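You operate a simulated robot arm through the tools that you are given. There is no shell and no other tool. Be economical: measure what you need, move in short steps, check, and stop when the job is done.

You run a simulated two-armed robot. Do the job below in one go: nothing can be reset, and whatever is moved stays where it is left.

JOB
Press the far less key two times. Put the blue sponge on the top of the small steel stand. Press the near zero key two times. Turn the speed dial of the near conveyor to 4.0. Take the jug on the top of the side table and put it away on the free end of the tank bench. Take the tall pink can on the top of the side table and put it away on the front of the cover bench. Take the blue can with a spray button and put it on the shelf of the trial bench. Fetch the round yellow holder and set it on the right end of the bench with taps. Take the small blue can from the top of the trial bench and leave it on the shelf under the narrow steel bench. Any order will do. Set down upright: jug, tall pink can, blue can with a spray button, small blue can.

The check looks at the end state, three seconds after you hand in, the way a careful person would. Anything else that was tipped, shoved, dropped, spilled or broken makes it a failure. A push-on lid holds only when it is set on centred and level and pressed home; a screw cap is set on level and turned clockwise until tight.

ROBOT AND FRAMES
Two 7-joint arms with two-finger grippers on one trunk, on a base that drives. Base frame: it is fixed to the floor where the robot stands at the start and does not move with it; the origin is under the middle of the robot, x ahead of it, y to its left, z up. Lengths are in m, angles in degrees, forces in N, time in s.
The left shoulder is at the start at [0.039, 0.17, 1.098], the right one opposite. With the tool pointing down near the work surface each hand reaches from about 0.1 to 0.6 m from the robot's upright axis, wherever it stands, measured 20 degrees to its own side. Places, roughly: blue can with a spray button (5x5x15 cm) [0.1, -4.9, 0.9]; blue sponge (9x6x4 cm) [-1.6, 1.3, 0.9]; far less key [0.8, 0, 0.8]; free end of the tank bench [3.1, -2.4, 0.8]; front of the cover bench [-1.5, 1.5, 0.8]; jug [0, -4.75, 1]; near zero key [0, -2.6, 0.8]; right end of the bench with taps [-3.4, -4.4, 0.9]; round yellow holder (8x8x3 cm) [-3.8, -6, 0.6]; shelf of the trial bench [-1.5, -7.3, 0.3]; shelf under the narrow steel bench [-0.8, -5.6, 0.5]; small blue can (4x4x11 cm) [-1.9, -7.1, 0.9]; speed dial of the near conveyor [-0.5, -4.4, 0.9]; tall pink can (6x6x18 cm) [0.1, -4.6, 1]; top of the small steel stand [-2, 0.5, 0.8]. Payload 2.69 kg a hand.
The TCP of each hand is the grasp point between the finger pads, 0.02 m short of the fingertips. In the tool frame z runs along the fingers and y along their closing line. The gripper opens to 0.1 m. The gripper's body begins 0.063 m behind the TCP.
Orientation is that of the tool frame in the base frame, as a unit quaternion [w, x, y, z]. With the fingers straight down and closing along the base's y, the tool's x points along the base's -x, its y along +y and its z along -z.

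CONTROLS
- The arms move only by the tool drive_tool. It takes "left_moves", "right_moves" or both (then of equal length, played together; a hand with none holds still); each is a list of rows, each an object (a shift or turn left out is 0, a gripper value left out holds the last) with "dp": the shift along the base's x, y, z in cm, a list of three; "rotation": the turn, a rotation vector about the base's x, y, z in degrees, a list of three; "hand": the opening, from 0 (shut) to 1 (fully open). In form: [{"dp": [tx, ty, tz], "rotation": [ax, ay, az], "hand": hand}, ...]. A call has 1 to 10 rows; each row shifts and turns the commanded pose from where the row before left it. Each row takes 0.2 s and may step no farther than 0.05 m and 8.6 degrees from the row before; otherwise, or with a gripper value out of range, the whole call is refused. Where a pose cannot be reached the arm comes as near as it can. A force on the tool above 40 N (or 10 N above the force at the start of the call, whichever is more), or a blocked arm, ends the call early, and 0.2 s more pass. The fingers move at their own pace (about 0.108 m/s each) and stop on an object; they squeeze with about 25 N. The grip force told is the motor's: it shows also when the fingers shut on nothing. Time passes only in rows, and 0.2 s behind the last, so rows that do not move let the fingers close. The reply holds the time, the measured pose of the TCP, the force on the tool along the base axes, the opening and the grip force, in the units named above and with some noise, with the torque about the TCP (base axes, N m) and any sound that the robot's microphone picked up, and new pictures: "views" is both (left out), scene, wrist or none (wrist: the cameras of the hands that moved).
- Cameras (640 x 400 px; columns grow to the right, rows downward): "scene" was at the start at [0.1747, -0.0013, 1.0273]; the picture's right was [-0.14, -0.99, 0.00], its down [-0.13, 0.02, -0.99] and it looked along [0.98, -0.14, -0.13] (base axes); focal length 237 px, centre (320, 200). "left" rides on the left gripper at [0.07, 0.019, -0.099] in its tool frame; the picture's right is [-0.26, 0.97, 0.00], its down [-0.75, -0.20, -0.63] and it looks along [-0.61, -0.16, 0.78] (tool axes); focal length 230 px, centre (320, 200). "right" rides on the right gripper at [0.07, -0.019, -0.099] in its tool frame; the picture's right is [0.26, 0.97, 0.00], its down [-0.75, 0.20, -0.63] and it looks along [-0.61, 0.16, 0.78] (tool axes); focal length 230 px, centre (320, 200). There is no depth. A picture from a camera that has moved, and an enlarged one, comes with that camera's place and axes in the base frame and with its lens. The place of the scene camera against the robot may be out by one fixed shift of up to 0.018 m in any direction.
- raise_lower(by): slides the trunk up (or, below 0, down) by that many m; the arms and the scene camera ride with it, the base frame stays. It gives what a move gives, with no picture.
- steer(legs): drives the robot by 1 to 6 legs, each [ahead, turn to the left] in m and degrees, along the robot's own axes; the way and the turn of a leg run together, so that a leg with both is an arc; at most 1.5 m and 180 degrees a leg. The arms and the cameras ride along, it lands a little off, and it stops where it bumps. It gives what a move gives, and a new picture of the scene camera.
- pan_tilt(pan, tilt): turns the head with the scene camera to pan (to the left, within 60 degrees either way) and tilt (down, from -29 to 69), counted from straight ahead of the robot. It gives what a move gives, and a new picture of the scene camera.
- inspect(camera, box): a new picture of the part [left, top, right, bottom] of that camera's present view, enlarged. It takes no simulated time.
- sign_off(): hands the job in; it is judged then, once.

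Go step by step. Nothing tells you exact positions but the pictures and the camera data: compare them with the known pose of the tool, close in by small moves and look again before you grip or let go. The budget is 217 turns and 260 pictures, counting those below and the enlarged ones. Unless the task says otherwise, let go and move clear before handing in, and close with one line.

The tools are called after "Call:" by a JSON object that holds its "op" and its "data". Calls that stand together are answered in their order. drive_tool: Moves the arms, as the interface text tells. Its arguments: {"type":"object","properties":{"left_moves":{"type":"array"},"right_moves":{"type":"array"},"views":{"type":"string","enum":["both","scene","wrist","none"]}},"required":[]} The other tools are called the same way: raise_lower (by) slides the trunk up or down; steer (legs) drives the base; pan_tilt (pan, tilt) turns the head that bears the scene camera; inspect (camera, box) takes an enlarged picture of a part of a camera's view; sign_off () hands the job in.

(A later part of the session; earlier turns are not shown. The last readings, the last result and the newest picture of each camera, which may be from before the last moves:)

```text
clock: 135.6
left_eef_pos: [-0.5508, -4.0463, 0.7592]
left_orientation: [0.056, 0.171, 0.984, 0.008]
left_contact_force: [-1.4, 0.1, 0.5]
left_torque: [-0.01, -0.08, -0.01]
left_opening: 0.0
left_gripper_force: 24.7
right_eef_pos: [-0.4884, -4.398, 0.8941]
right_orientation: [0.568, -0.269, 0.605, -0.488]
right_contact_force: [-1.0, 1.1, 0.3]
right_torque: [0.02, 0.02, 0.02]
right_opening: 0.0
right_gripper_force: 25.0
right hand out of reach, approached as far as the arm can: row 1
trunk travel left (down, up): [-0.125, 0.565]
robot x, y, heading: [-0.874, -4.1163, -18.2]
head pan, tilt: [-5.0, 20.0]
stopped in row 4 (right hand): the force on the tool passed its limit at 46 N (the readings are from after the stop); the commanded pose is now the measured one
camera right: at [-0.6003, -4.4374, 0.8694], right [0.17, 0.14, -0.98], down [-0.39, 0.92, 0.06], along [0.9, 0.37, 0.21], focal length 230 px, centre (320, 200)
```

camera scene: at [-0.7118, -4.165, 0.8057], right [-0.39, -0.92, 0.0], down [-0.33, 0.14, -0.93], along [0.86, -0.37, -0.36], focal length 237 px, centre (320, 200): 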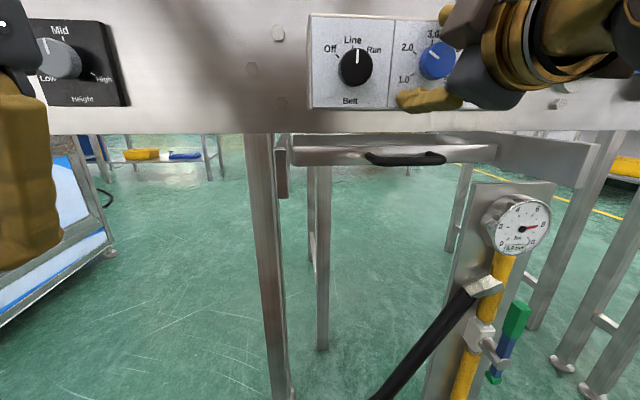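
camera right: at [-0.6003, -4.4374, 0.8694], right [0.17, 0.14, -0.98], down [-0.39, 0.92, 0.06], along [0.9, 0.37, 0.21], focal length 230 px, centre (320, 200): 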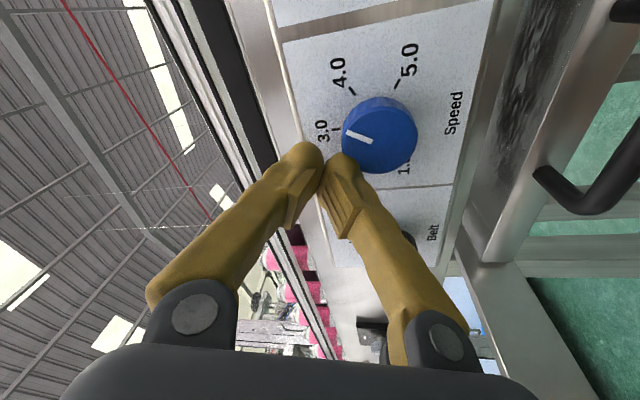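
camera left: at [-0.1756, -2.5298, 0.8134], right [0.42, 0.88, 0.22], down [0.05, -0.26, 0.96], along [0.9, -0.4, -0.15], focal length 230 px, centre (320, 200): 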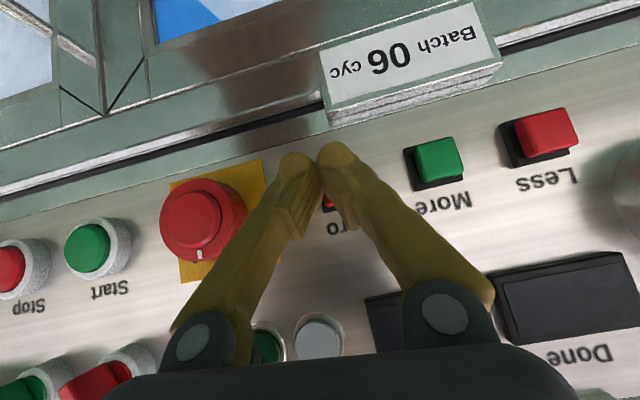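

The body leaned and the fingers nudged the knob to about 3.0, no harm. I back off, open, level the tool and roll 40° so that the remaining turn stays inside an easier wrist range.

Call:
{"op": "drive_tool", "data": {"right_moves": [{"dp": [-3, 1, 0]}, {"dp": [-1, 0.3, -0.5], "rotation": [2.2, 6.7, 0], "hand": 0.7}, {"dp": [0, 0, -0.5], "rotation": [7.6, -2.5, 0]}, {"dp": [0, -0.5, -0.5], "rotation": [7.6, -2.5, 0]}, {"dp": [0, -0.5, -0.5], "rotation": [7.6, -2.5, 0]}, {"dp": [0, -0.5, -0.5], "rotation": [7.6, -2.5, 0]}, {"dp": [0, -0.5, -0.5], "rotation": [7.6, -2.5, 0]}, {"dp": [0, 0, 0]}], "views": "wrist"}}

```text
clock: 137.4
left_eef_pos: [-0.5468, -4.0466, 0.7566]
left_orientation: [0.054, 0.171, 0.984, 0.008]
left_contact_force: [0.4, -0.2, -0.4]
left_torque: [-0.01, 0.01, -0.01]
left_opening: 0.0001
left_gripper_force: 24.9
right_eef_pos: [-0.4822, -4.4139, 0.8554]
right_orientation: [0.662, -0.049, 0.707, -0.242]
right_contact_force: [0.2, 0.0, 0.8]
right_torque: [-0.02, -0.02, 0.03]
right_opening: 0.07
right_gripper_force: 0.1
right hand out of reach, approached as far as the arm can: row 1, 2, 7
trunk travel left (down, up): [-0.125, 0.565]
robot x, y, heading: [-0.8726, -4.1174, -18.0]
head pan, tilt: [-5.0, 20.0]
camera right: at [-0.5897, -4.4279, 0.8004], right [0.21, 0.75, -0.63], down [-0.47, 0.64, 0.61], along [0.86, 0.17, 0.48], focal length 230 px, centre (320, 200)
```

right: 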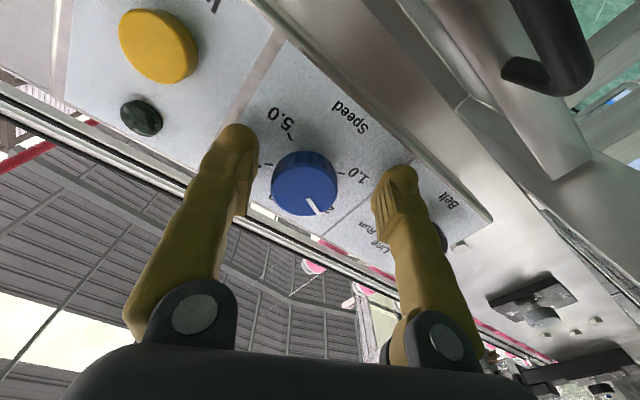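

Actually the hand is now nearly in the right spot, level, and the knob is between the fingers. I adjust 7 mm up and check before closing.

Call:
{"op": "drive_tool", "data": {"right_moves": [{"dp": [0.1, -0.2, 0.7]}, {"dp": [0, 0, 0]}], "views": "wrist"}}

```text
clock: 138.0
left_eef_pos: [-0.5469, -4.0476, 0.7567]
left_orientation: [0.054, 0.171, 0.984, 0.008]
left_contact_force: [0.2, -0.4, -0.3]
left_torque: [0.02, -0.04, -0.02]
left_opening: 0.0
left_gripper_force: 25.5
right_eef_pos: [-0.4816, -4.4111, 0.8564]
right_orientation: [0.658, -0.05, 0.712, -0.241]
right_contact_force: [0.2, -0.2, 0.2]
right_torque: [0.01, -0.02, 0.02]
right_opening: 0.0702
right_gripper_force: 0.1
trunk travel left (down, up): [-0.125, 0.565]
robot x, y, heading: [-0.8729, -4.1145, -18.1]
head pan, tilt: [-5.0, 20.0]
camera right: at [-0.59, -4.4274, 0.8029], right [0.21, 0.75, -0.63], down [-0.46, 0.64, 0.61], along [0.87, 0.16, 0.47], focal length 230 px, centre (320, 200)
```

right: 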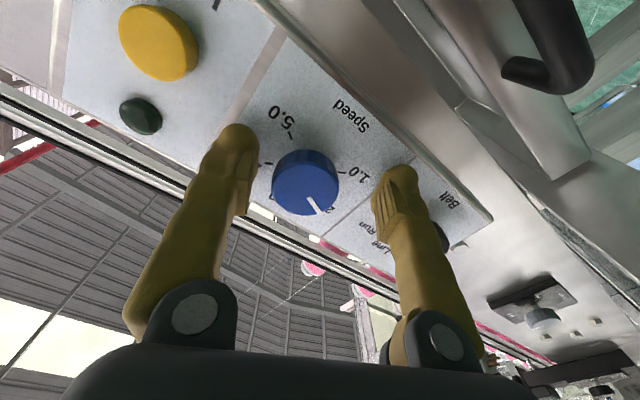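

The arm sits at a folded limit here. I back the base 5 cm, then let it settle and extend the hand again.

Call:
{"op": "steer", "data": {"legs": [[-0.05, 0]]}}

Call:
{"op": "drive_tool", "data": {"right_moves": [{"dp": [0, 0, 0]}, {"dp": [0, 0, 0]}, {"dp": [0, -0.4, 0.6]}, {"dp": [0, 0, 0]}], "views": "wrist"}}

```text
clock: 138.9
left_eef_pos: [-0.5943, -4.0316, 0.7565]
left_orientation: [0.053, 0.171, 0.984, 0.008]
left_contact_force: [-1.6, 0.4, -0.4]
left_torque: [-0.01, 0.01, 0.0]
left_opening: 0.0
left_gripper_force: 25.0
right_eef_pos: [-0.5279, -4.3949, 0.8584]
right_orientation: [0.66, -0.051, 0.71, -0.241]
right_contact_force: [-0.3, -0.9, 0.9]
right_torque: [0.02, 0.0, 0.03]
right_opening: 0.07
right_gripper_force: 0.0
trunk travel left (down, up): [-0.125, 0.565]
robot x, y, heading: [-0.9167, -4.0979, -18.2]
head pan, tilt: [-5.0, 20.0]
camera scene: at [-0.7588, -4.1495, 0.8058], right [-0.39, -0.92, 0.0], down [-0.33, 0.14, -0.93], along [0.86, -0.37, -0.36], focal length 237 px, centre (320, 200)
```

scene: 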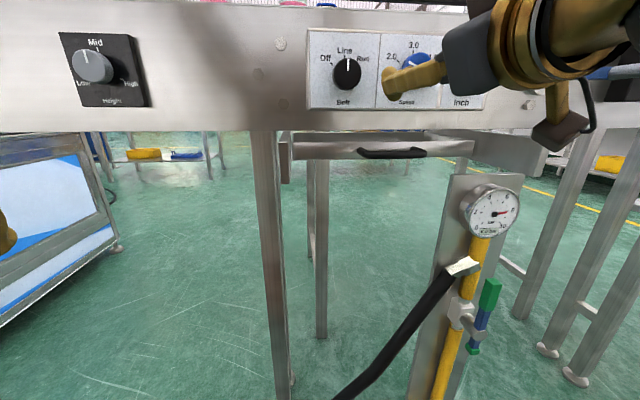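

```text
clock: 139.9
left_eef_pos: [-0.6044, -4.0274, 0.7608]
left_orientation: [0.061, 0.17, 0.983, 0.007]
left_contact_force: [-0.6, -0.4, 0.5]
left_torque: [-0.02, 0.01, 0.0]
left_opening: 0.0
left_gripper_force: 24.6
right_eef_pos: [-0.5271, -4.3876, 0.875]
right_orientation: [0.681, -0.049, 0.691, -0.239]
right_contact_force: [-0.8, 0.0, 0.5]
right_torque: [-0.01, 0.0, 0.02]
right_opening: 0.0699
right_gripper_force: 0.0
right hand out of reach, approached as far as the arm can: row 3
trunk travel left (down, up): [-0.125, 0.565]
robot x, y, heading: [-0.9188, -4.0995, -18.2]
head pan, tilt: [-5.0, 20.0]
camera right: at [-0.6326, -4.405, 0.8155], right [0.23, 0.75, -0.62], down [-0.5, 0.64, 0.58], along [0.83, 0.18, 0.52], focal length 230 px, centre (320, 200)
```

right: 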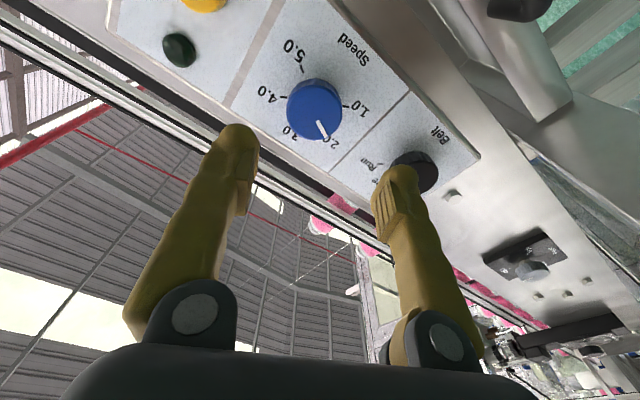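

The pointer still reads about 2.1. The level pose at this height strains the arm, so I lower the trunk 12 cm more and raise the hand relative to it.

Call:
{"op": "raise_lower", "data": {"by": -0.12}}

Call:
{"op": "drive_tool", "data": {"right_moves": [{"dp": [0, 0, 3]}, {"dp": [0, 0, 3], "rotation": [1, 3, 0]}, {"dp": [0, 0, 3]}, {"dp": [0, 0, 2]}, {"dp": [0, 0, 0]}, {"dp": [0, 0, 0]}], "views": "wrist"}}

```text
clock: 141.4
left_eef_pos: [-0.6044, -4.028, 0.6414]
left_orientation: [0.061, 0.171, 0.983, 0.006]
left_contact_force: [0.3, -0.5, -0.1]
left_torque: [0.01, 0.0, 0.0]
left_opening: 0.0001
left_gripper_force: 25.1
right_eef_pos: [-0.5305, -4.3883, 0.7538]
right_orientation: [0.678, -0.049, 0.694, -0.24]
right_contact_force: [-0.2, -0.6, 0.3]
right_torque: [0.0, 0.03, -0.02]
right_opening: 0.0702
right_gripper_force: 0.0
trunk travel left (down, up): [-0.005, 0.685]
robot x, y, heading: [-0.9194, -4.0937, -18.4]
head pan, tilt: [-5.0, 20.0]
```

```text
clock: 142.8
left_eef_pos: [-0.6056, -4.0282, 0.641]
left_orientation: [0.061, 0.17, 0.984, 0.007]
left_contact_force: [0.2, 0.6, -0.6]
left_torque: [-0.02, -0.03, 0.02]
left_opening: 0.0
left_gripper_force: 24.5
right_eef_pos: [-0.5268, -4.3901, 0.8436]
right_orientation: [0.646, -0.052, 0.724, -0.236]
right_contact_force: [0.8, 0.1, 0.0]
right_torque: [-0.01, -0.01, -0.02]
right_opening: 0.0698
right_gripper_force: 0.1
right hand out of reach, approached as far as the arm can: row 1
trunk travel left (down, up): [-0.005, 0.685]
robot x, y, heading: [-0.9198, -4.0965, -18.2]
head pan, tilt: [-5.0, 20.0]
camera right: at [-0.637, -4.406, 0.7942], right [0.18, 0.76, -0.63], down [-0.44, 0.63, 0.64], along [0.88, 0.16, 0.45], focal length 230 px, centre (320, 200)
```

right: 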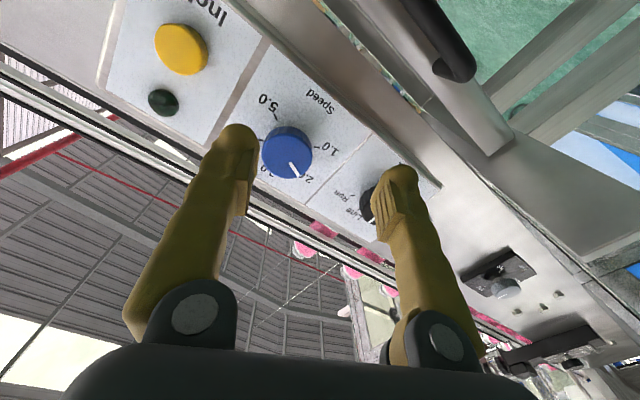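

Better: level and settled. I move onto the knob axis and roll back about -32° for the turn.

Call:
{"op": "drive_tool", "data": {"right_moves": [{"dp": [0, -0.6, 1], "rotation": [-7.6, 2.5, 0]}, {"dp": [0, -0.7, 0.9], "rotation": [-7.6, 2.5, 0]}, {"dp": [0, 0, 0], "rotation": [-7.6, 2.5, 0]}, {"dp": [0, 0, 0], "rotation": [-7.6, 2.5, 0]}, {"dp": [0, 0, 0]}, {"dp": [0, 0, 0]}], "views": "wrist"}}

```text
clock: 144.2
left_eef_pos: [-0.6051, -4.0283, 0.6405]
left_orientation: [0.061, 0.17, 0.983, 0.007]
left_contact_force: [-0.3, -0.7, 0.1]
left_torque: [-0.02, -0.01, -0.01]
left_opening: 0.0002
left_gripper_force: 25.2
right_eef_pos: [-0.5265, -4.4025, 0.8635]
right_orientation: [0.545, -0.24, 0.69, -0.411]
right_contact_force: [-0.6, 0.2, 0.0]
right_torque: [0.01, 0.0, 0.0]
right_opening: 0.0699
right_gripper_force: 0.2
trunk travel left (down, up): [-0.005, 0.685]
robot x, y, heading: [-0.9182, -4.0998, -18.1]
head pan, tilt: [-5.0, 20.0]
camera right: at [-0.6424, -4.4373, 0.8476], right [0.04, 0.33, -0.94], down [-0.36, 0.89, 0.29], along [0.93, 0.33, 0.15], focal length 230 px, centre (320, 200)
```

right: 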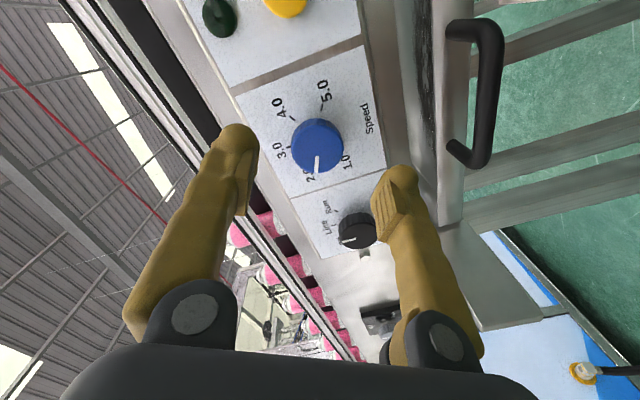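

Fully reachable now. I level the last 4° and advance so the pads straddle the knob.

Call:
{"op": "drive_tool", "data": {"right_moves": [{"dp": [1.2, -0.4, 0], "rotation": [-1.2, -3.6, 0]}, {"dp": [1.2, -0.4, 0]}, {"dp": [1.2, -0.4, 0]}, {"dp": [0.9, -0.3, 0]}, {"dp": [0, 0, 0]}], "views": "wrist"}}

```text
clock: 145.4
left_eef_pos: [-0.6044, -4.027, 0.6418]
left_orientation: [0.061, 0.17, 0.983, 0.007]
left_contact_force: [0.0, 0.3, 0.7]
left_torque: [0.0, 0.0, -0.03]
left_opening: 0.0
left_gripper_force: 25.3
right_eef_pos: [-0.4791, -4.4181, 0.8648]
right_orientation: [0.565, -0.233, 0.667, -0.426]
right_contact_force: [-0.6, 0.4, 1.0]
right_torque: [0.03, 0.02, 0.03]
right_opening: 0.0698
right_gripper_force: 0.1
trunk travel left (down, up): [-0.005, 0.685]
robot x, y, heading: [-0.9208, -4.0988, -18.2]
head pan, tilt: [-5.0, 20.0]
camera right: at [-0.5944, -4.4534, 0.8419], right [0.1, 0.31, -0.95], down [-0.37, 0.89, 0.25], along [0.92, 0.33, 0.2], focal length 230 px, centre (320, 200)
```

right: 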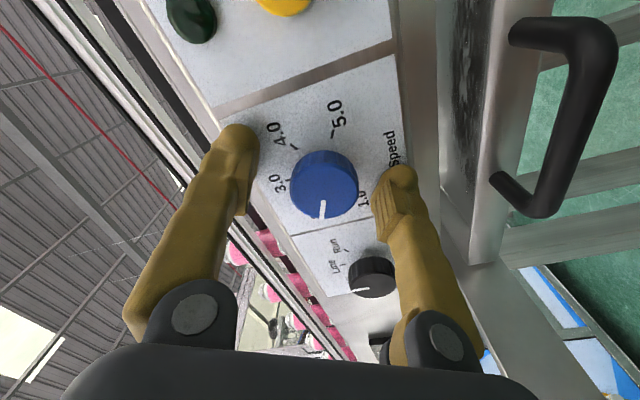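

Call:
{"op": "drive_tool", "data": {"right_moves": [{"hand": 0}, {"dp": [0, 0, 0]}, {"dp": [0, 0, 0]}], "views": "wrist"}}

```text
clock: 146.2
left_eef_pos: [-0.6043, -4.0263, 0.6412]
left_orientation: [0.061, 0.171, 0.983, 0.007]
left_contact_force: [-0.7, 0.3, -0.7]
left_torque: [0.01, 0.01, -0.03]
left_opening: 0.0
left_gripper_force: 24.8
right_eef_pos: [-0.4787, -4.4175, 0.8635]
right_orientation: [0.564, -0.234, 0.669, -0.424]
right_contact_force: [6.6, 7.3, -12.0]
right_torque: [0.09, -0.21, 0.39]
right_opening: 0.0319
right_gripper_force: 45.0
trunk travel left (down, up): [-0.005, 0.685]
robot x, y, heading: [-0.9193, -4.098, -18.1]
head pan, tilt: [-5.0, 20.0]
camera right: at [-0.5935, -4.4528, 0.8406], right [0.09, 0.31, -0.95], down [-0.38, 0.89, 0.25], along [0.92, 0.33, 0.2], focal length 230 px, centre (320, 200)
```

right: 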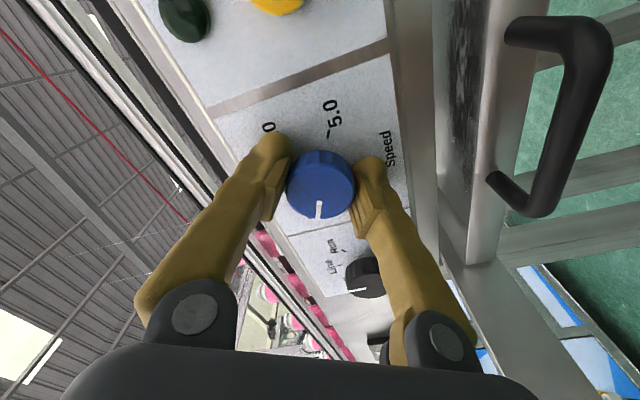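

Knob gripped. I turn it clockwise 80° first.

Call:
{"op": "drive_tool", "data": {"right_moves": [{"rotation": [7.6, -2.5, 0]}, {"rotation": [7.6, -2.5, 0]}, {"rotation": [7.6, -2.5, 0]}, {"rotation": [7.6, -2.5, 0]}, {"rotation": [7.6, -2.5, 0]}, {"rotation": [7.6, -2.5, 0]}, {"rotation": [7.6, -2.5, 0]}, {"rotation": [7.6, -2.5, 0]}, {"rotation": [7.6, -2.5, 0]}, {"rotation": [7.6, -2.5, 0]}], "views": "both"}}

```text
clock: 148.4
left_eef_pos: [-0.6035, -4.0274, 0.6406]
left_orientation: [0.059, 0.171, 0.984, 0.006]
left_contact_force: [-0.1, -0.1, 0.6]
left_torque: [0.0, 0.02, 0.0]
left_opening: 0.0
left_gripper_force: 25.1
right_eef_pos: [-0.4777, -4.4177, 0.8624]
right_orientation: [0.706, 0.252, 0.66, 0.034]
right_contact_force: [21.1, 0.0, -11.9]
right_torque: [-2.85, 0.48, 2.79]
right_opening: 0.0317
right_gripper_force: 45.6
trunk travel left (down, up): [-0.005, 0.685]
robot x, y, heading: [-0.9168, -4.0952, -18.1]
head pan, tilt: [-5.0, 20.0]
camera scene: at [-0.7588, -4.1491, 0.6852], right [-0.39, -0.92, 0.0], down [-0.33, 0.14, -0.93], along [0.86, -0.37, -0.36], focal length 237 px, centre (320, 200)
camera right: at [-0.569, -4.3767, 0.7917], right [0.31, 0.94, 0.15], down [-0.64, 0.08, 0.77], along [0.71, -0.33, 0.62], focal length 230 px, centre (320, 200)
```

scene: 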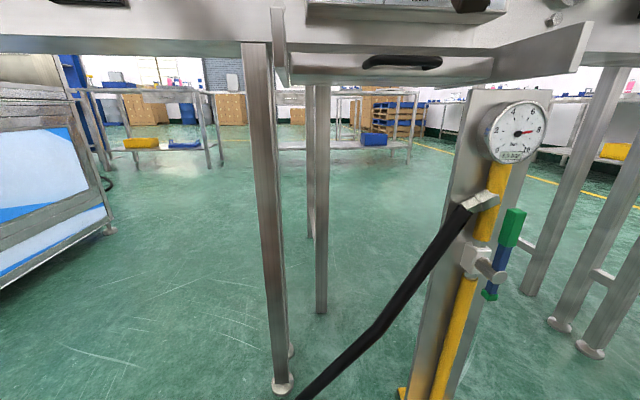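
right: 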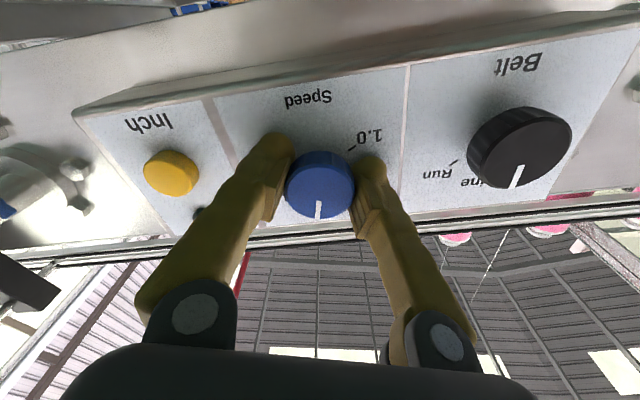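

The pointer follows the hand exactly and reads about 3.4. I turn 35° more.

Call:
{"op": "drive_tool", "data": {"right_moves": [{"rotation": [7.6, -2.5, 0]}, {"rotation": [7.6, -2.5, 0]}, {"rotation": [7.6, -2.5, 0]}, {"rotation": [7.6, -2.5, 0]}, {"rotation": [2.9, -0.9, 0]}, {"dp": [0, 0, 0]}], "views": "wrist"}}

```text
clock: 149.8
left_eef_pos: [-0.6036, -4.0279, 0.6418]
left_orientation: [0.06, 0.17, 0.984, 0.007]
left_contact_force: [0.9, -0.4, -0.4]
left_torque: [-0.02, 0.0, -0.01]
left_opening: 0.0001
left_gripper_force: 24.6
right_eef_pos: [-0.4778, -4.4175, 0.862]
right_orientation: [0.665, 0.438, 0.554, 0.244]
right_contact_force: [18.2, 2.1, -14.0]
right_torque: [-3.57, -0.82, 2.72]
right_opening: 0.0313
right_gripper_force: 44.8
trunk travel left (down, up): [-0.005, 0.685]
robot x, y, heading: [-0.9168, -4.0986, -17.9]
head pan, tilt: [-5.0, 20.0]
camera right: at [-0.5564, -4.3393, 0.8108], right [0.23, 0.69, 0.69], down [-0.77, -0.31, 0.56], along [0.6, -0.66, 0.46], focal length 230 px, centre (320, 200)
```

right: 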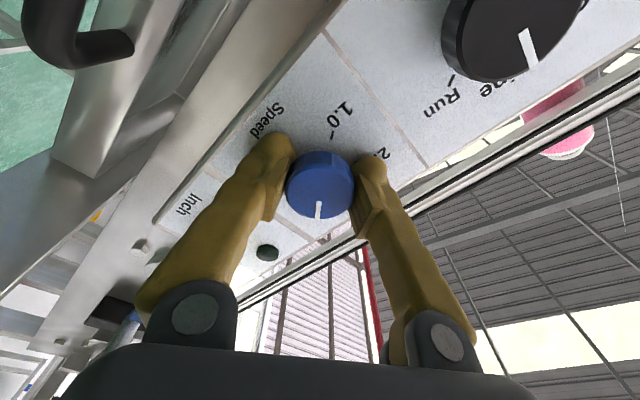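

Call:
{"op": "drive_tool", "data": {"right_moves": [{"hand": 0.7}, {"dp": [0, 0, 0]}, {"dp": [-2, 0.65, 0]}, {"dp": [-3, 1, 0]}, {"dp": [-3, 1, 0]}, {"dp": [0, 0, 0]}], "views": "wrist"}}

```text
clock: 150.4
left_eef_pos: [-0.5977, -4.0308, 0.6463]
left_orientation: [0.071, 0.165, 0.984, -0.001]
left_contact_force: [0.4, 1.1, -0.5]
left_torque: [-0.01, 0.0, -0.01]
left_opening: 0.0001
left_gripper_force: 24.6
right_eef_pos: [-0.4797, -4.4184, 0.8625]
right_orientation: [0.663, 0.442, 0.553, 0.243]
right_contact_force: [145.2, -13.9, -15.0]
right_torque: [0.29, -0.7, 2.11]
right_opening: 0.0321
right_gripper_force: 0.0
trunk travel left (down, up): [-0.005, 0.685]
robot x, y, heading: [-0.9188, -4.0997, -18.3]
head pan, tilt: [-5.0, 20.0]
stopped in row 3 (right hand): the force on the tool passed its limit at 62 N (the readings are from after the stop); the commanded pose is now the measured one
camera right: at [-0.5566, -4.3389, 0.8112], right [0.23, 0.68, 0.69], down [-0.77, -0.31, 0.56], along [0.6, -0.66, 0.45], focal length 230 px, centre (320, 200)
```

right: 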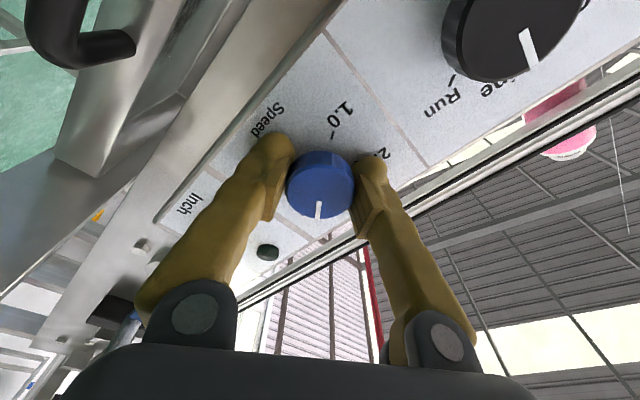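

Odd: the fingers had not opened before the pull. I hold still and open.

Call:
{"op": "drive_tool", "data": {"right_moves": [{"hand": 0.8}, {"dp": [0, 0, 0]}, {"dp": [0, 0, 0]}, {"dp": [0, 0, 0]}], "views": "wrist"}}

```text
clock: 151.4
left_eef_pos: [-0.6069, -4.0299, 0.6487]
left_orientation: [0.076, 0.166, 0.983, 0.002]
left_contact_force: [0.4, 0.1, -0.4]
left_torque: [0.03, 0.02, -0.01]
left_opening: 0.0002
left_gripper_force: 24.3
right_eef_pos: [-0.495, -4.414, 0.8718]
right_orientation: [0.67, 0.437, 0.547, 0.246]
right_contact_force: [0.1, 0.8, -0.4]
right_torque: [-0.01, -0.04, -0.04]
right_opening: 0.08
right_gripper_force: 0.0
trunk travel left (down, up): [-0.005, 0.685]
robot x, y, heading: [-0.922, -4.0953, -18.0]
head pan, tilt: [-5.0, 20.0]
camera right: at [-0.5709, -4.3357, 0.8184], right [0.21, 0.69, 0.69], down [-0.78, -0.31, 0.55], along [0.59, -0.65, 0.47], focal length 230 px, centre (320, 200)
```

right: 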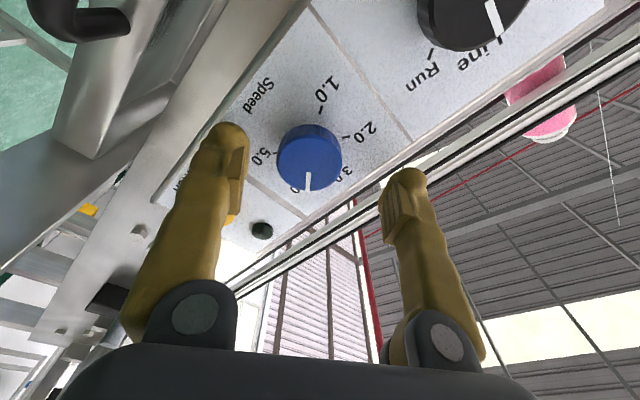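

Call:
{"op": "drive_tool", "data": {"right_moves": [{"dp": [-2, 0.65, 0]}, {"dp": [-3, 1, 0]}, {"dp": [-3, 1, 0]}, {"rotation": [-7.6, 2.5, 0]}, {"rotation": [-7.6, 2.5, 0]}, {"rotation": [-7.6, 2.5, 0]}, {"rotation": [-7.6, 2.5, 0]}, {"rotation": [-7.6, 2.5, 0]}, {"rotation": [-7.6, 2.5, 0]}, {"rotation": [-7.6, 2.5, 0]}], "views": "none"}}

Call:
{"op": "inspect", "data": {"camera": "right", "box": [200, 50, 440, 200]}}

```text
clock: 153.7
left_eef_pos: [-0.6088, -4.0295, 0.6493]
left_orientation: [0.076, 0.166, 0.983, 0.001]
left_contact_force: [-0.3, 0.3, -0.2]
left_torque: [0.04, -0.02, -0.01]
left_opening: 0.0001
left_gripper_force: 25.3
right_eef_pos: [-0.5497, -4.3849, 0.884]
right_orientation: [0.706, 0.121, 0.692, -0.09]
right_contact_force: [0.1, 0.1, 0.1]
right_torque: [0.02, 0.0, -0.03]
right_opening: 0.0799
right_gripper_force: 0.1
right hand out of reach, approached as far as the arm can: row 3
trunk travel left (down, up): [-0.005, 0.685]
robot x, y, heading: [-0.9194, -4.0999, -18.0]
head pan, tilt: [-5.0, 20.0]
```

```text
2.67 times, centred on (320, 125) of right
camera zoom: at [-0.6482, -4.3708, 0.8124], right [0.29, 0.93, -0.21], down [-0.56, 0.35, 0.75], along [0.77, -0.1, 0.62], focal length 614 px, centre (320, 400)
```

zoom: 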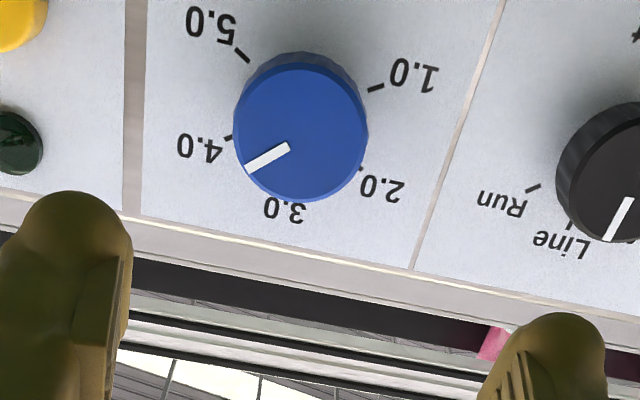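

The pointer reads about 3.9, so about 6° is missing. I regrip and nudge it.

Call:
{"op": "drive_tool", "data": {"right_moves": [{"dp": [1.4, -0.8, -0.7]}, {"dp": [1.4, -0.8, -0.7]}, {"dp": [1.4, -0.7, -0.7]}, {"dp": [0, 0, 0]}], "views": "wrist"}}

```text
clock: 154.7
left_eef_pos: [-0.6069, -4.0308, 0.65]
left_orientation: [0.076, 0.165, 0.983, 0.0]
left_contact_force: [-0.3, 0.4, -0.7]
left_torque: [-0.02, -0.01, -0.02]
left_opening: 0.0002
left_gripper_force: 25.1
right_eef_pos: [-0.5109, -4.408, 0.8622]
right_orientation: [0.706, 0.121, 0.692, -0.089]
right_contact_force: [-0.4, -0.1, 0.4]
right_torque: [0.02, -0.04, 0.0]
right_opening: 0.0801
right_gripper_force: 0.0
trunk travel left (down, up): [-0.005, 0.685]
robot x, y, heading: [-0.92, -4.0989, -17.9]
head pan, tilt: [-5.0, 20.0]
camera right: at [-0.6075, -4.3937, 0.7904], right [0.29, 0.93, -0.21], down [-0.56, 0.35, 0.75], along [0.77, -0.1, 0.63], focal length 230 px, centre (320, 200)
```

right: 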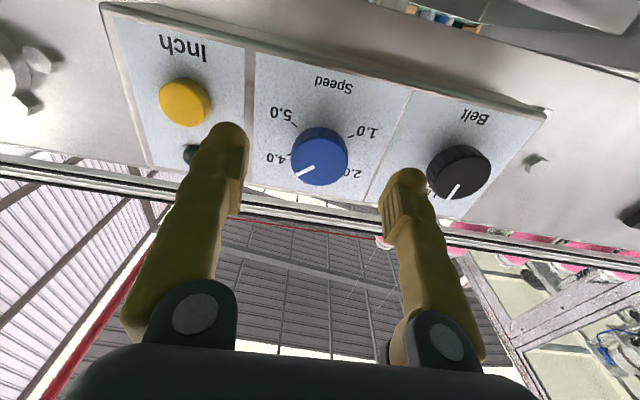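

I narrow the opening so the finger clears the Inch button, then advance, grip and turn 6°.

Call:
{"op": "drive_tool", "data": {"right_moves": [{"hand": 0.52}, {"dp": [1, -0.33, 0]}, {"dp": [1, -0.33, 0]}, {"dp": [1, -0.3, 0]}, {"dp": [0, 0, 0], "hand": 0}, {"dp": [0, 0, 0]}, {"rotation": [5.7, -1.85, 0]}, {"dp": [0, 0, 0]}], "views": "wrist"}}

```text
clock: 156.4
left_eef_pos: [-0.6086, -4.028, 0.6484]
left_orientation: [0.076, 0.165, 0.983, 0.001]
left_contact_force: [0.5, 0.0, -0.1]
left_torque: [0.04, -0.04, 0.03]
left_opening: 0.0002
left_gripper_force: 25.8
right_eef_pos: [-0.4799, -4.418, 0.8617]
right_orientation: [0.711, 0.158, 0.684, -0.053]
right_contact_force: [14.8, 0.7, 5.7]
right_torque: [-1.43, 1.31, -0.41]
right_opening: 0.0311
right_gripper_force: 44.7
trunk travel left (down, up): [-0.005, 0.685]
robot x, y, heading: [-0.9184, -4.1006, -18.2]
head pan, tilt: [-5.0, 20.0]
camera right: at [-0.5741, -4.3964, 0.7894], right [0.3, 0.95, -0.11], down [-0.59, 0.27, 0.76], along [0.75, -0.16, 0.64], focal length 230 px, centre (320, 200)
```

right: 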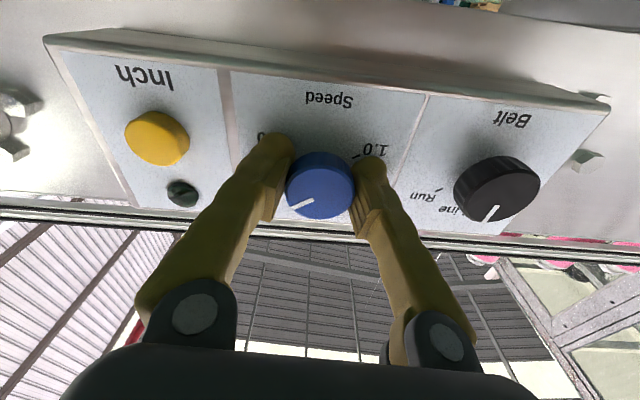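

Call:
{"op": "drive_tool", "data": {"right_moves": [{"hand": 0.5}, {"dp": [0, 0, 0]}, {"dp": [0, 0, 0]}, {"dp": [0, 0, 0]}], "views": "none"}}

Call:
{"op": "inspect", "data": {"camera": "right", "box": [240, 100, 400, 225]}}

```text
clock: 157.4
left_eef_pos: [-0.6071, -4.0291, 0.649]
left_orientation: [0.076, 0.165, 0.983, 0.0]
left_contact_force: [-0.2, -0.3, 0.6]
left_torque: [-0.04, 0.02, -0.04]
left_opening: 0.0
left_gripper_force: 25.6
right_eef_pos: [-0.479, -4.418, 0.8624]
right_orientation: [0.711, 0.158, 0.684, -0.052]
right_contact_force: [18.4, 2.0, 7.7]
right_torque: [-0.17, 0.86, -0.31]
right_opening: 0.0317
right_gripper_force: 0.1
trunk travel left (down, up): [-0.005, 0.685]
robot x, y, heading: [-0.9202, -4.1011, -18.1]
head pan, tilt: [-5.0, 20.0]
```

```text
3.20 times, centred on (320, 162) of right
camera zoom: at [-0.5741, -4.3963, 0.7894], right [0.3, 0.95, -0.11], down [-0.59, 0.27, 0.76], along [0.75, -0.16, 0.64], focal length 736 px, centre (320, 320)
```

zoom: 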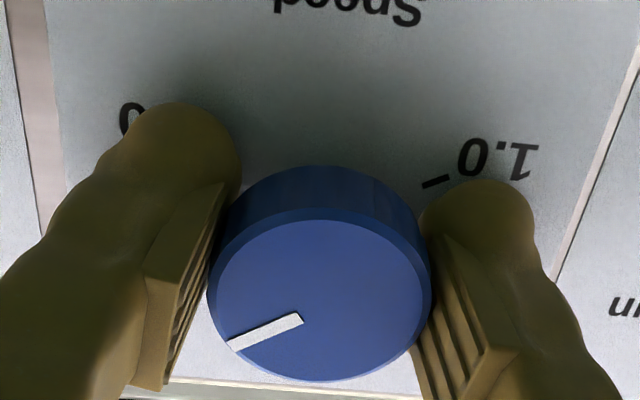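

Call:
{"op": "drive_tool", "data": {"right_moves": [{"dp": [-0.4, 0.1, -0.1], "hand": 0.55}, {"dp": [0, 0, 0]}, {"dp": [-0.4, 0.15, 0]}, {"dp": [0, 0, 0]}], "views": "none"}}

Call:
{"op": "inspect", "data": {"camera": "right", "box": [200, 75, 440, 225]}}

```text
clock: 157.8
left_eef_pos: [-0.597, -4.0365, 0.6567]
left_orientation: [0.092, 0.156, 0.983, -0.01]
left_contact_force: [1.4, 0.3, -0.1]
left_torque: [-0.15, 0.05, -0.05]
left_opening: 0.0
left_gripper_force: 25.0
right_eef_pos: [-0.4819, -4.4266, 0.8618]
right_orientation: [0.708, 0.169, 0.682, -0.063]
right_contact_force: [89.9, -41.8, -21.9]
right_torque: [0.01, 0.7, -2.31]
right_opening: 0.0491
right_gripper_force: 0.1
trunk travel left (down, up): [-0.005, 0.685]
robot x, y, heading: [-0.9193, -4.1005, -18.2]
head pan, tilt: [-5.0, 20.0]
stopped in row 1 (right hand): the force on the tool passed its limit at 48 N (the readings are from after the stop); the commanded pose is now the measured one
```

```text
2.67 times, centred on (320, 150) of right
camera zoom: at [-0.578, -4.4, 0.7885], right [0.33, 0.94, -0.11], down [-0.58, 0.29, 0.77], along [0.75, -0.19, 0.63], focal length 614 px, centre (320, 333)
```

zoom: 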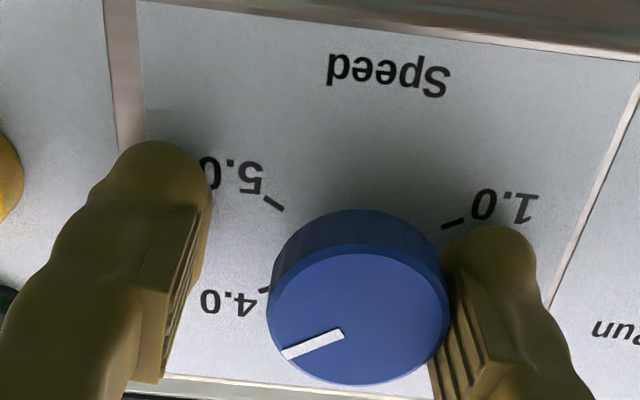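

Call:
{"op": "drive_tool", "data": {"right_moves": [{"dp": [0, 0, 0], "hand": 0.55}, {"dp": [0, 0.5, 0]}, {"dp": [-1, 0.33, 0]}, {"dp": [-2, 0.66, 0]}, {"dp": [-2, 0.66, 0]}, {"dp": [0, 0, 0]}], "views": "none"}}

Call:
{"op": "inspect", "data": {"camera": "right", "box": [200, 75, 440, 225]}}

```text
clock: 158.1
left_eef_pos: [-0.5944, -4.0429, 0.6693]
left_orientation: [0.113, 0.147, 0.982, -0.023]
left_contact_force: [4.9, -2.1, -2.3]
left_torque: [0.11, 0.39, -0.02]
left_opening: 0.0001
left_gripper_force: 25.0
right_eef_pos: [-0.4938, -4.4254, 0.8664]
right_orientation: [0.712, 0.171, 0.678, -0.064]
right_contact_force: [-0.9, 3.4, -1.3]
right_torque: [-0.04, -0.12, -0.22]
right_opening: 0.0606
right_gripper_force: 0.8
trunk travel left (down, up): [-0.005, 0.685]
robot x, y, heading: [-0.917, -4.0948, -18.4]
head pan, tilt: [-5.0, 20.0]
stopped in row 1 (right hand): the force on the tool passed its limit at 122 N (the readings are from after the stop); the commanded pose is now the measured one
```

```text
2.67 times, centred on (320, 150) of right
camera zoom: at [-0.5881, -4.3992, 0.7931], right [0.33, 0.94, -0.1], down [-0.58, 0.29, 0.76], along [0.74, -0.19, 0.64], focal length 614 px, centre (320, 333)
```

zoom: 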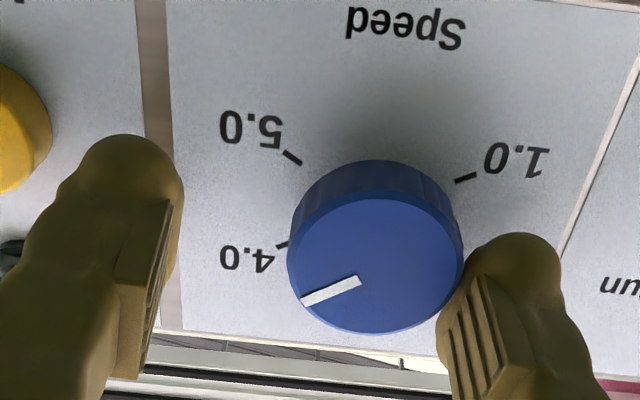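

Pointer now reads about 3.97. I back the hand off and confirm.

Call:
{"op": "drive_tool", "data": {"right_moves": [{"dp": [0, 0, 0]}, {"dp": [0, 0, 0]}, {"dp": [-2, 0.66, 0]}, {"dp": [-2, 0.66, 0]}, {"dp": [0, 0, 0]}], "views": "none"}}

Call:
{"op": "inspect", "data": {"camera": "right", "box": [220, 50, 400, 162]}}

```text
clock: 159.3
left_eef_pos: [-0.604, -4.0413, 0.6736]
left_orientation: [0.117, 0.148, 0.982, -0.022]
left_contact_force: [-0.8, 0.1, -0.7]
left_torque: [-0.02, 0.01, -0.01]
left_opening: 0.0
left_gripper_force: 24.6
right_eef_pos: [-0.5449, -4.4064, 0.8764]
right_orientation: [0.718, 0.169, 0.673, -0.063]
right_contact_force: [0.1, -0.7, -1.0]
right_torque: [-0.02, 0.01, 0.0]
right_opening: 0.055
right_gripper_force: 0.0
trunk travel left (down, up): [-0.005, 0.685]
robot x, y, heading: [-0.9172, -4.0974, -18.2]
head pan, tilt: [-5.0, 20.0]
```

```text
3.56 times, centred on (310, 106) of right
camera zoom: at [-0.6378, -4.3827, 0.8006], right [0.33, 0.94, -0.1], down [-0.6, 0.29, 0.75], along [0.73, -0.18, 0.66], focal length 818 px, centre (356, 534)
```

zoom: 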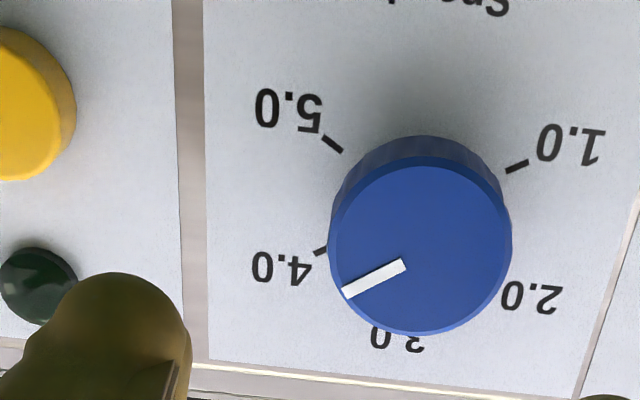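

The dial reads 4.0 within a few hundredths. I back away, return the right hand to pointing down and raise the trunk.

Call:
{"op": "steer", "data": {"legs": [[-0.4, 0]]}}

Call:
{"op": "raise_lower", "data": {"by": 0.32}}

Call:
{"op": "drive_tool", "data": {"right_moves": [{"dp": [0, 0, -1], "rotation": [2.6, 8, 0], "hand": 1}, {"dp": [0, 0, -1], "rotation": [2.6, 8, 0]}, {"dp": [0, 0, -1], "rotation": [2.6, 8, 0]}, {"dp": [0, 0, -1], "rotation": [2.6, 8, 0]}, {"dp": [0, 0, -1], "rotation": [2.6, 8, 0]}, {"dp": [0, 0, -1], "rotation": [2.6, 8, 0]}, {"dp": [0, 0, -1], "rotation": [2.6, 8, 0]}, {"dp": [0, 0, -1], "rotation": [2.6, 8, 0]}, {"dp": [0, 0, 0], "rotation": [2.6, 8, 0]}, {"dp": [0, 0, 0], "rotation": [2.6, 8, 0]}], "views": "none"}}

Call:
{"op": "pan_tilt", "data": {"pan": -20, "tilt": 15}}

```text
clock: 161.8
left_eef_pos: [-0.9941, -3.9125, 0.6726]
left_orientation: [0.118, 0.146, 0.982, -0.022]
left_contact_force: [0.2, -0.4, 0.2]
left_torque: [-0.02, -0.03, -0.04]
left_opening: 0.0003
left_gripper_force: 24.3
right_eef_pos: [-0.9345, -4.2776, 0.8756]
right_orientation: [0.718, 0.167, 0.673, -0.061]
right_contact_force: [-0.4, 0.8, -0.4]
right_torque: [0.02, 0.01, 0.03]
right_opening: 0.0551
right_gripper_force: 0.1
trunk travel left (down, up): [-0.005, 0.685]
robot x, y, heading: [-1.3093, -3.9728, -17.9]
head pan, tilt: [-5.0, 20.0]
camera scene: at [-1.1509, -4.021, 0.6858], right [-0.39, -0.92, 0.0], down [-0.33, 0.14, -0.93], along [0.86, -0.36, -0.36], focal length 237 px, centre (320, 200)
```

scene: 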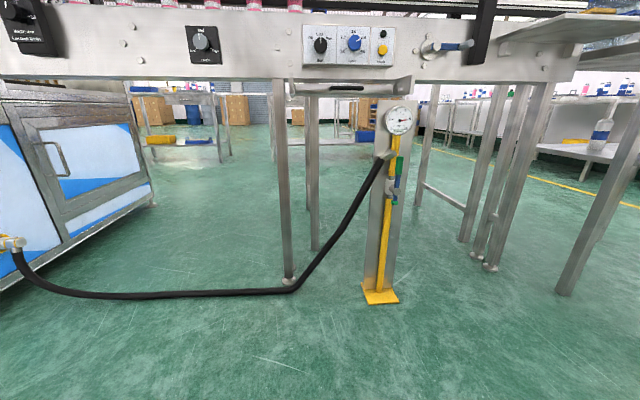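

```text
clock: 165.0
left_eef_pos: [-0.9909, -3.9193, 1.0036]
left_orientation: [0.132, 0.135, 0.981, -0.036]
left_contact_force: [0.0, -1.0, -0.2]
left_torque: [0.02, 0.0, -0.01]
left_opening: 0.0004
left_gripper_force: 24.3
right_eef_pos: [-0.9411, -4.284, 1.2112]
right_orientation: [0.728, 0.18, 0.658, -0.067]
right_contact_force: [0.1, -0.7, -0.1]
right_torque: [-0.01, -0.03, 0.01]
right_opening: 0.0548
right_gripper_force: 0.0
trunk travel left (down, up): [-0.325, 0.365]
robot x, y, heading: [-1.3071, -3.9717, -18.0]
head pan, tilt: [-5.0, 20.0]
```

```text
clock: 167.2
left_eef_pos: [-0.9902, -3.9201, 1.0033]
left_orientation: [0.132, 0.135, 0.981, -0.036]
left_contact_force: [0.2, 0.1, -0.1]
left_torque: [0.03, 0.01, -0.01]
left_opening: 0.0003
left_gripper_force: 24.5
right_eef_pos: [-0.9475, -4.2754, 1.1226]
right_orientation: [0.076, 0.233, 0.969, -0.013]
right_contact_force: [0.2, 0.0, 0.5]
right_torque: [0.01, 0.03, -0.01]
right_opening: 0.0997
right_gripper_force: 0.0
trunk travel left (down, up): [-0.325, 0.365]
robot x, y, heading: [-1.3111, -3.972, -17.8]
head pan, tilt: [-5.0, 20.0]
```

```text
clock: 168.0
left_eef_pos: [-0.9899, -3.9209, 1.0029]
left_orientation: [0.133, 0.134, 0.981, -0.035]
left_contact_force: [-0.7, -0.9, -0.4]
left_torque: [-0.01, -0.01, 0.0]
left_opening: 0.0
left_gripper_force: 25.0
right_eef_pos: [-0.9473, -4.2747, 1.1219]
right_orientation: [0.078, 0.233, 0.969, -0.013]
right_contact_force: [0.0, -0.1, 1.0]
right_torque: [0.01, 0.03, 0.01]
right_opening: 0.0998
right_gripper_force: 0.1
trunk travel left (down, up): [-0.325, 0.365]
robot x, y, heading: [-1.3098, -3.9691, -17.7]
head pan, tilt: [-20.0, 15.0]
camera scene: at [-1.1575, -4.0438, 1.0139], right [-0.61, -0.79, 0.01], down [-0.22, 0.16, -0.96], along [0.76, -0.59, -0.27], focal length 237 px, centre (320, 200)
```

scene: 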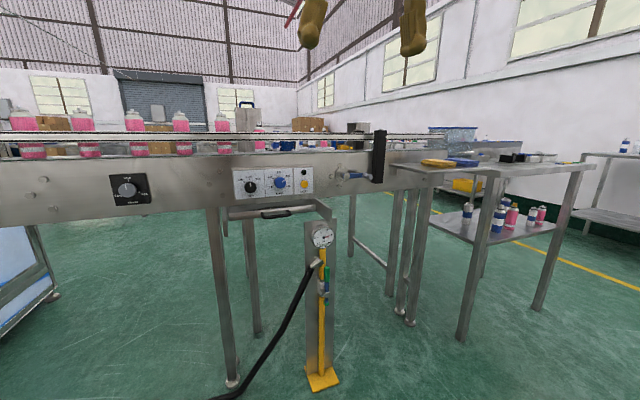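

Call:
{"op": "inspect", "data": {"camera": "scene", "box": [220, 90, 620, 340]}}

Call:
{"op": "drive_tool", "data": {"right_moves": [{"dp": [-1, 0, -2], "rotation": [2.6, 7, 0]}, {"dp": [-1, 0, -2]}, {"dp": [-1, 0, -2]}, {"dp": [0, 0, -2]}, {"dp": [0, 0, -2]}, {"dp": [0, 0, 0]}], "left_moves": [{"dp": [-1, 0, 0], "rotation": [2.3, 7.2, 0], "hand": 1}, {"dp": [-1, 0, 0], "rotation": [2.3, 7.2, 0]}, {"dp": [0, 0, 0]}, {"dp": [0, 0, 0]}, {"dp": [0, 0, 0]}, {"dp": [0, 0, 0]}], "views": "none"}}

```text
1.60 times, centred on (420, 215) of scene
camera zoom: at [-1.1575, -4.0438, 1.0139], right [-0.61, -0.79, 0.01], down [-0.22, 0.16, -0.96], along [0.76, -0.59, -0.27], focal length 380 px, centre (160, 176)
```

zoom: 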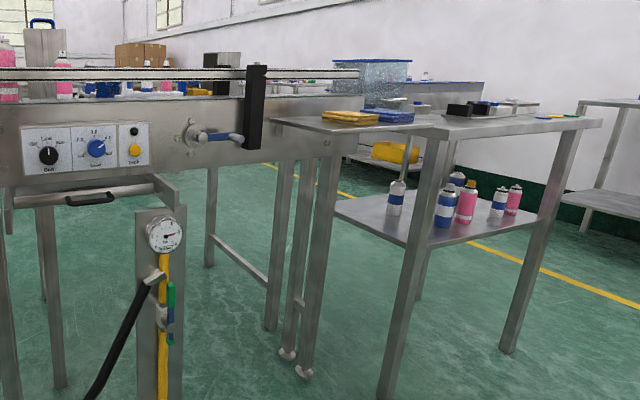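

```text
clock: 169.4
left_eef_pos: [-1.0241, -3.9089, 0.9985]
left_orientation: [-0.003, 0.147, 0.989, -0.001]
left_contact_force: [0.8, -0.7, 0.6]
left_torque: [0.04, 0.01, -0.02]
left_opening: 0.0999
left_gripper_force: 0.2
right_eef_pos: [-0.9768, -4.2752, 1.0208]
right_orientation: [0.013, 0.233, 0.972, -0.006]
right_contact_force: [0.4, -0.5, 0.8]
right_torque: [-0.02, 0.01, -0.01]
right_opening: 0.1001
right_gripper_force: 0.0
trunk travel left (down, up): [-0.325, 0.365]
robot x, y, heading: [-1.3117, -3.9685, -18.1]
head pan, tilt: [-20.0, 15.0]
```

The side table is beyond the conveyor; I must go round the end of the narrow steel bench. I drive down the aisle and look toward the gap.

Call:
{"op": "steer", "data": {"legs": [[0, -83], [1.5, 0], [0, 40]]}}

Call:
{"op": "pan_tilt", "data": {"pan": 0, "tilt": 20}}

```text
clock: 182.3
left_eef_pos: [-1.3442, -5.5656, 0.9988]
left_orientation: [-0.004, 0.495, 0.869, 0.0]
left_contact_force: [-0.3, -0.3, -0.1]
left_torque: [0.0, 0.0, 0.03]
left_opening: 0.1001
left_gripper_force: 0.0
right_eef_pos: [-1.5566, -5.8681, 1.0216]
right_orientation: [0.01, 0.569, 0.822, -0.01]
right_contact_force: [-0.4, 0.6, 0.2]
right_torque: [-0.06, 0.01, -0.03]
right_opening: 0.1001
right_gripper_force: 0.1
trunk travel left (down, up): [-0.325, 0.365]
robot x, y, heading: [-1.6016, -5.4187, -60.5]
head pan, tilt: [-20.0, 15.0]
camera scene: at [-1.5462, -5.5771, 1.014], right [-0.99, -0.17, 0.01], down [-0.05, 0.27, -0.96], along [0.16, -0.95, -0.27], focal length 237 px, centre (320, 200)
```

scene: 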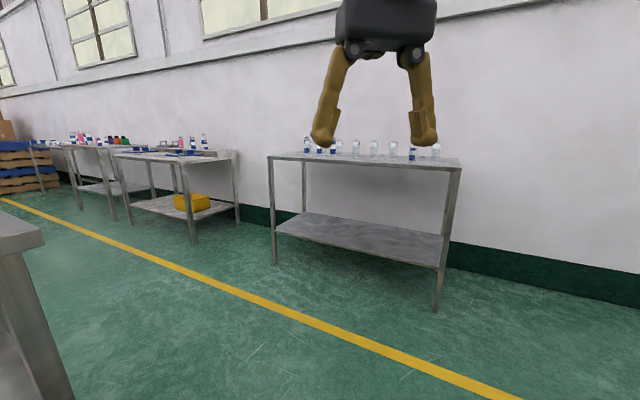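

```text
clock: 183.1
left_eef_pos: [-1.3514, -5.5527, 1.0009]
left_orientation: [0.003, 0.495, 0.869, -0.003]
left_contact_force: [0.6, 0.1, 0.9]
left_torque: [0.06, 0.0, -0.02]
left_opening: 0.0998
left_gripper_force: 0.1
right_eef_pos: [-1.5635, -5.8548, 1.0271]
right_orientation: [0.017, 0.57, 0.822, -0.013]
right_contact_force: [0.2, -0.1, 0.6]
right_torque: [0.05, 0.01, 0.02]
right_opening: 0.1
right_gripper_force: 0.0
trunk travel left (down, up): [-0.325, 0.365]
robot x, y, heading: [-1.6012, -5.422, -60.7]
head pan, tilt: [0.0, 20.0]
camera scene: at [-1.5155, -5.5671, 1.0056], right [-0.87, -0.49, 0.0], down [-0.18, 0.31, -0.93], along [0.46, -0.81, -0.36], focal length 237 px, centre (320, 200)
```

scene: 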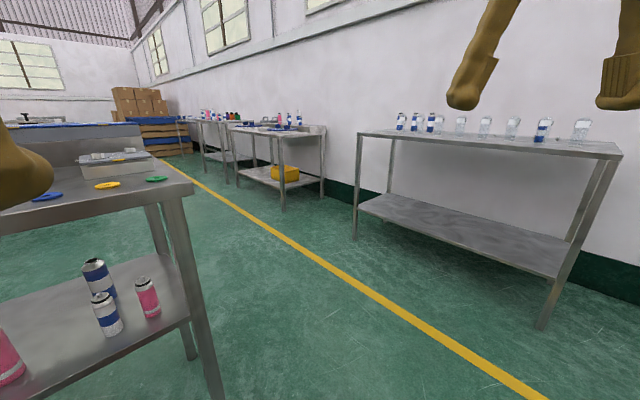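

The trial bench (empty low shelf) stands at the wall; the small blue can is the one near its right end. I'll do that item now since it's close: drive up facing the bench (heading about -108°).

Call:
{"op": "steer", "data": {"legs": [[0, -26], [0.7, 0], [0, -22]]}}

Call:
{"op": "pan_tilt", "data": {"pan": -10, "tilt": 25}}

```text
clock: 189.5
left_eef_pos: [-1.4909, -6.3941, 1.0017]
left_orientation: [0.003, 0.805, 0.593, -0.005]
left_contact_force: [-0.5, -0.1, -0.5]
left_torque: [0.03, 0.0, -0.01]
left_opening: 0.1
left_gripper_force: 0.0
right_eef_pos: [-1.856, -6.4395, 1.0275]
right_orientation: [0.01, 0.854, 0.52, -0.02]
right_contact_force: [0.9, 0.1, -0.2]
right_torque: [0.01, -0.01, -0.01]
right_opening: 0.0999
right_gripper_force: 0.0
trunk travel left (down, up): [-0.325, 0.365]
robot x, y, heading: [-1.5589, -6.1241, -108.4]
head pan, tilt: [0.0, 20.0]
camera scene: at [-1.6196, -6.2821, 1.0057], right [-0.95, 0.31, 0.0], down [0.11, 0.34, -0.93], along [-0.29, -0.89, -0.36], focal length 237 px, centre (320, 200)
```

scene: 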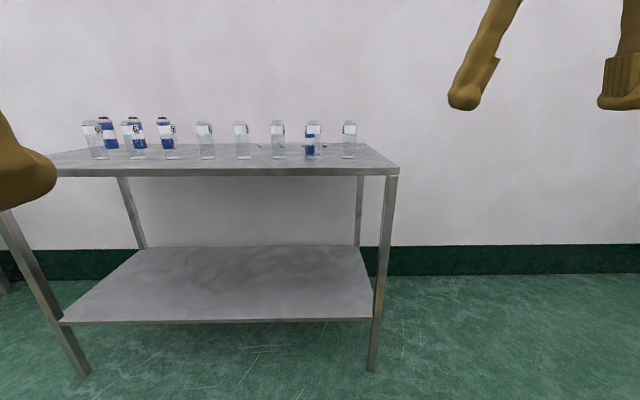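

```text
clock: 190.2
left_eef_pos: [-1.4922, -6.3874, 1.0066]
left_orientation: [-0.002, 0.801, 0.599, -0.016]
left_contact_force: [-0.4, -0.4, 0.4]
left_torque: [-0.04, -0.02, 0.02]
left_opening: 0.1001
left_gripper_force: 0.1
right_eef_pos: [-1.8515, -6.4238, 1.0338]
right_orientation: [0.016, 0.854, 0.52, -0.026]
right_contact_force: [-0.8, -0.6, 0.5]
right_torque: [0.01, 0.0, -0.03]
right_opening: 0.1002
right_gripper_force: 0.0
trunk travel left (down, up): [-0.325, 0.365]
robot x, y, heading: [-1.5557, -6.12, -108.0]
head pan, tilt: [-10.0, 25.0]
camera scene: at [-1.6338, -6.2746, 0.9977], right [-0.88, 0.47, 0.0], down [0.21, 0.39, -0.9], along [-0.43, -0.79, -0.44], focal length 237 px, centre (320, 200)
```

scene: 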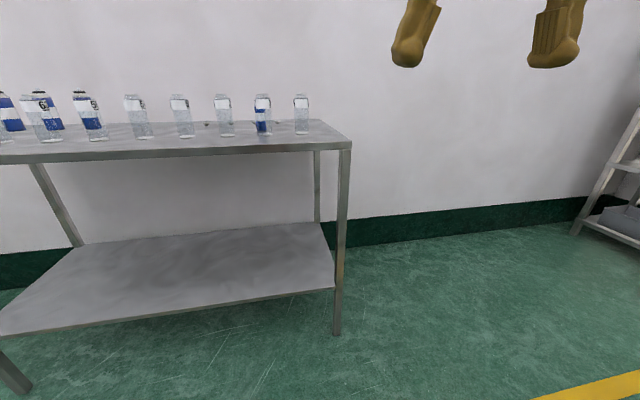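

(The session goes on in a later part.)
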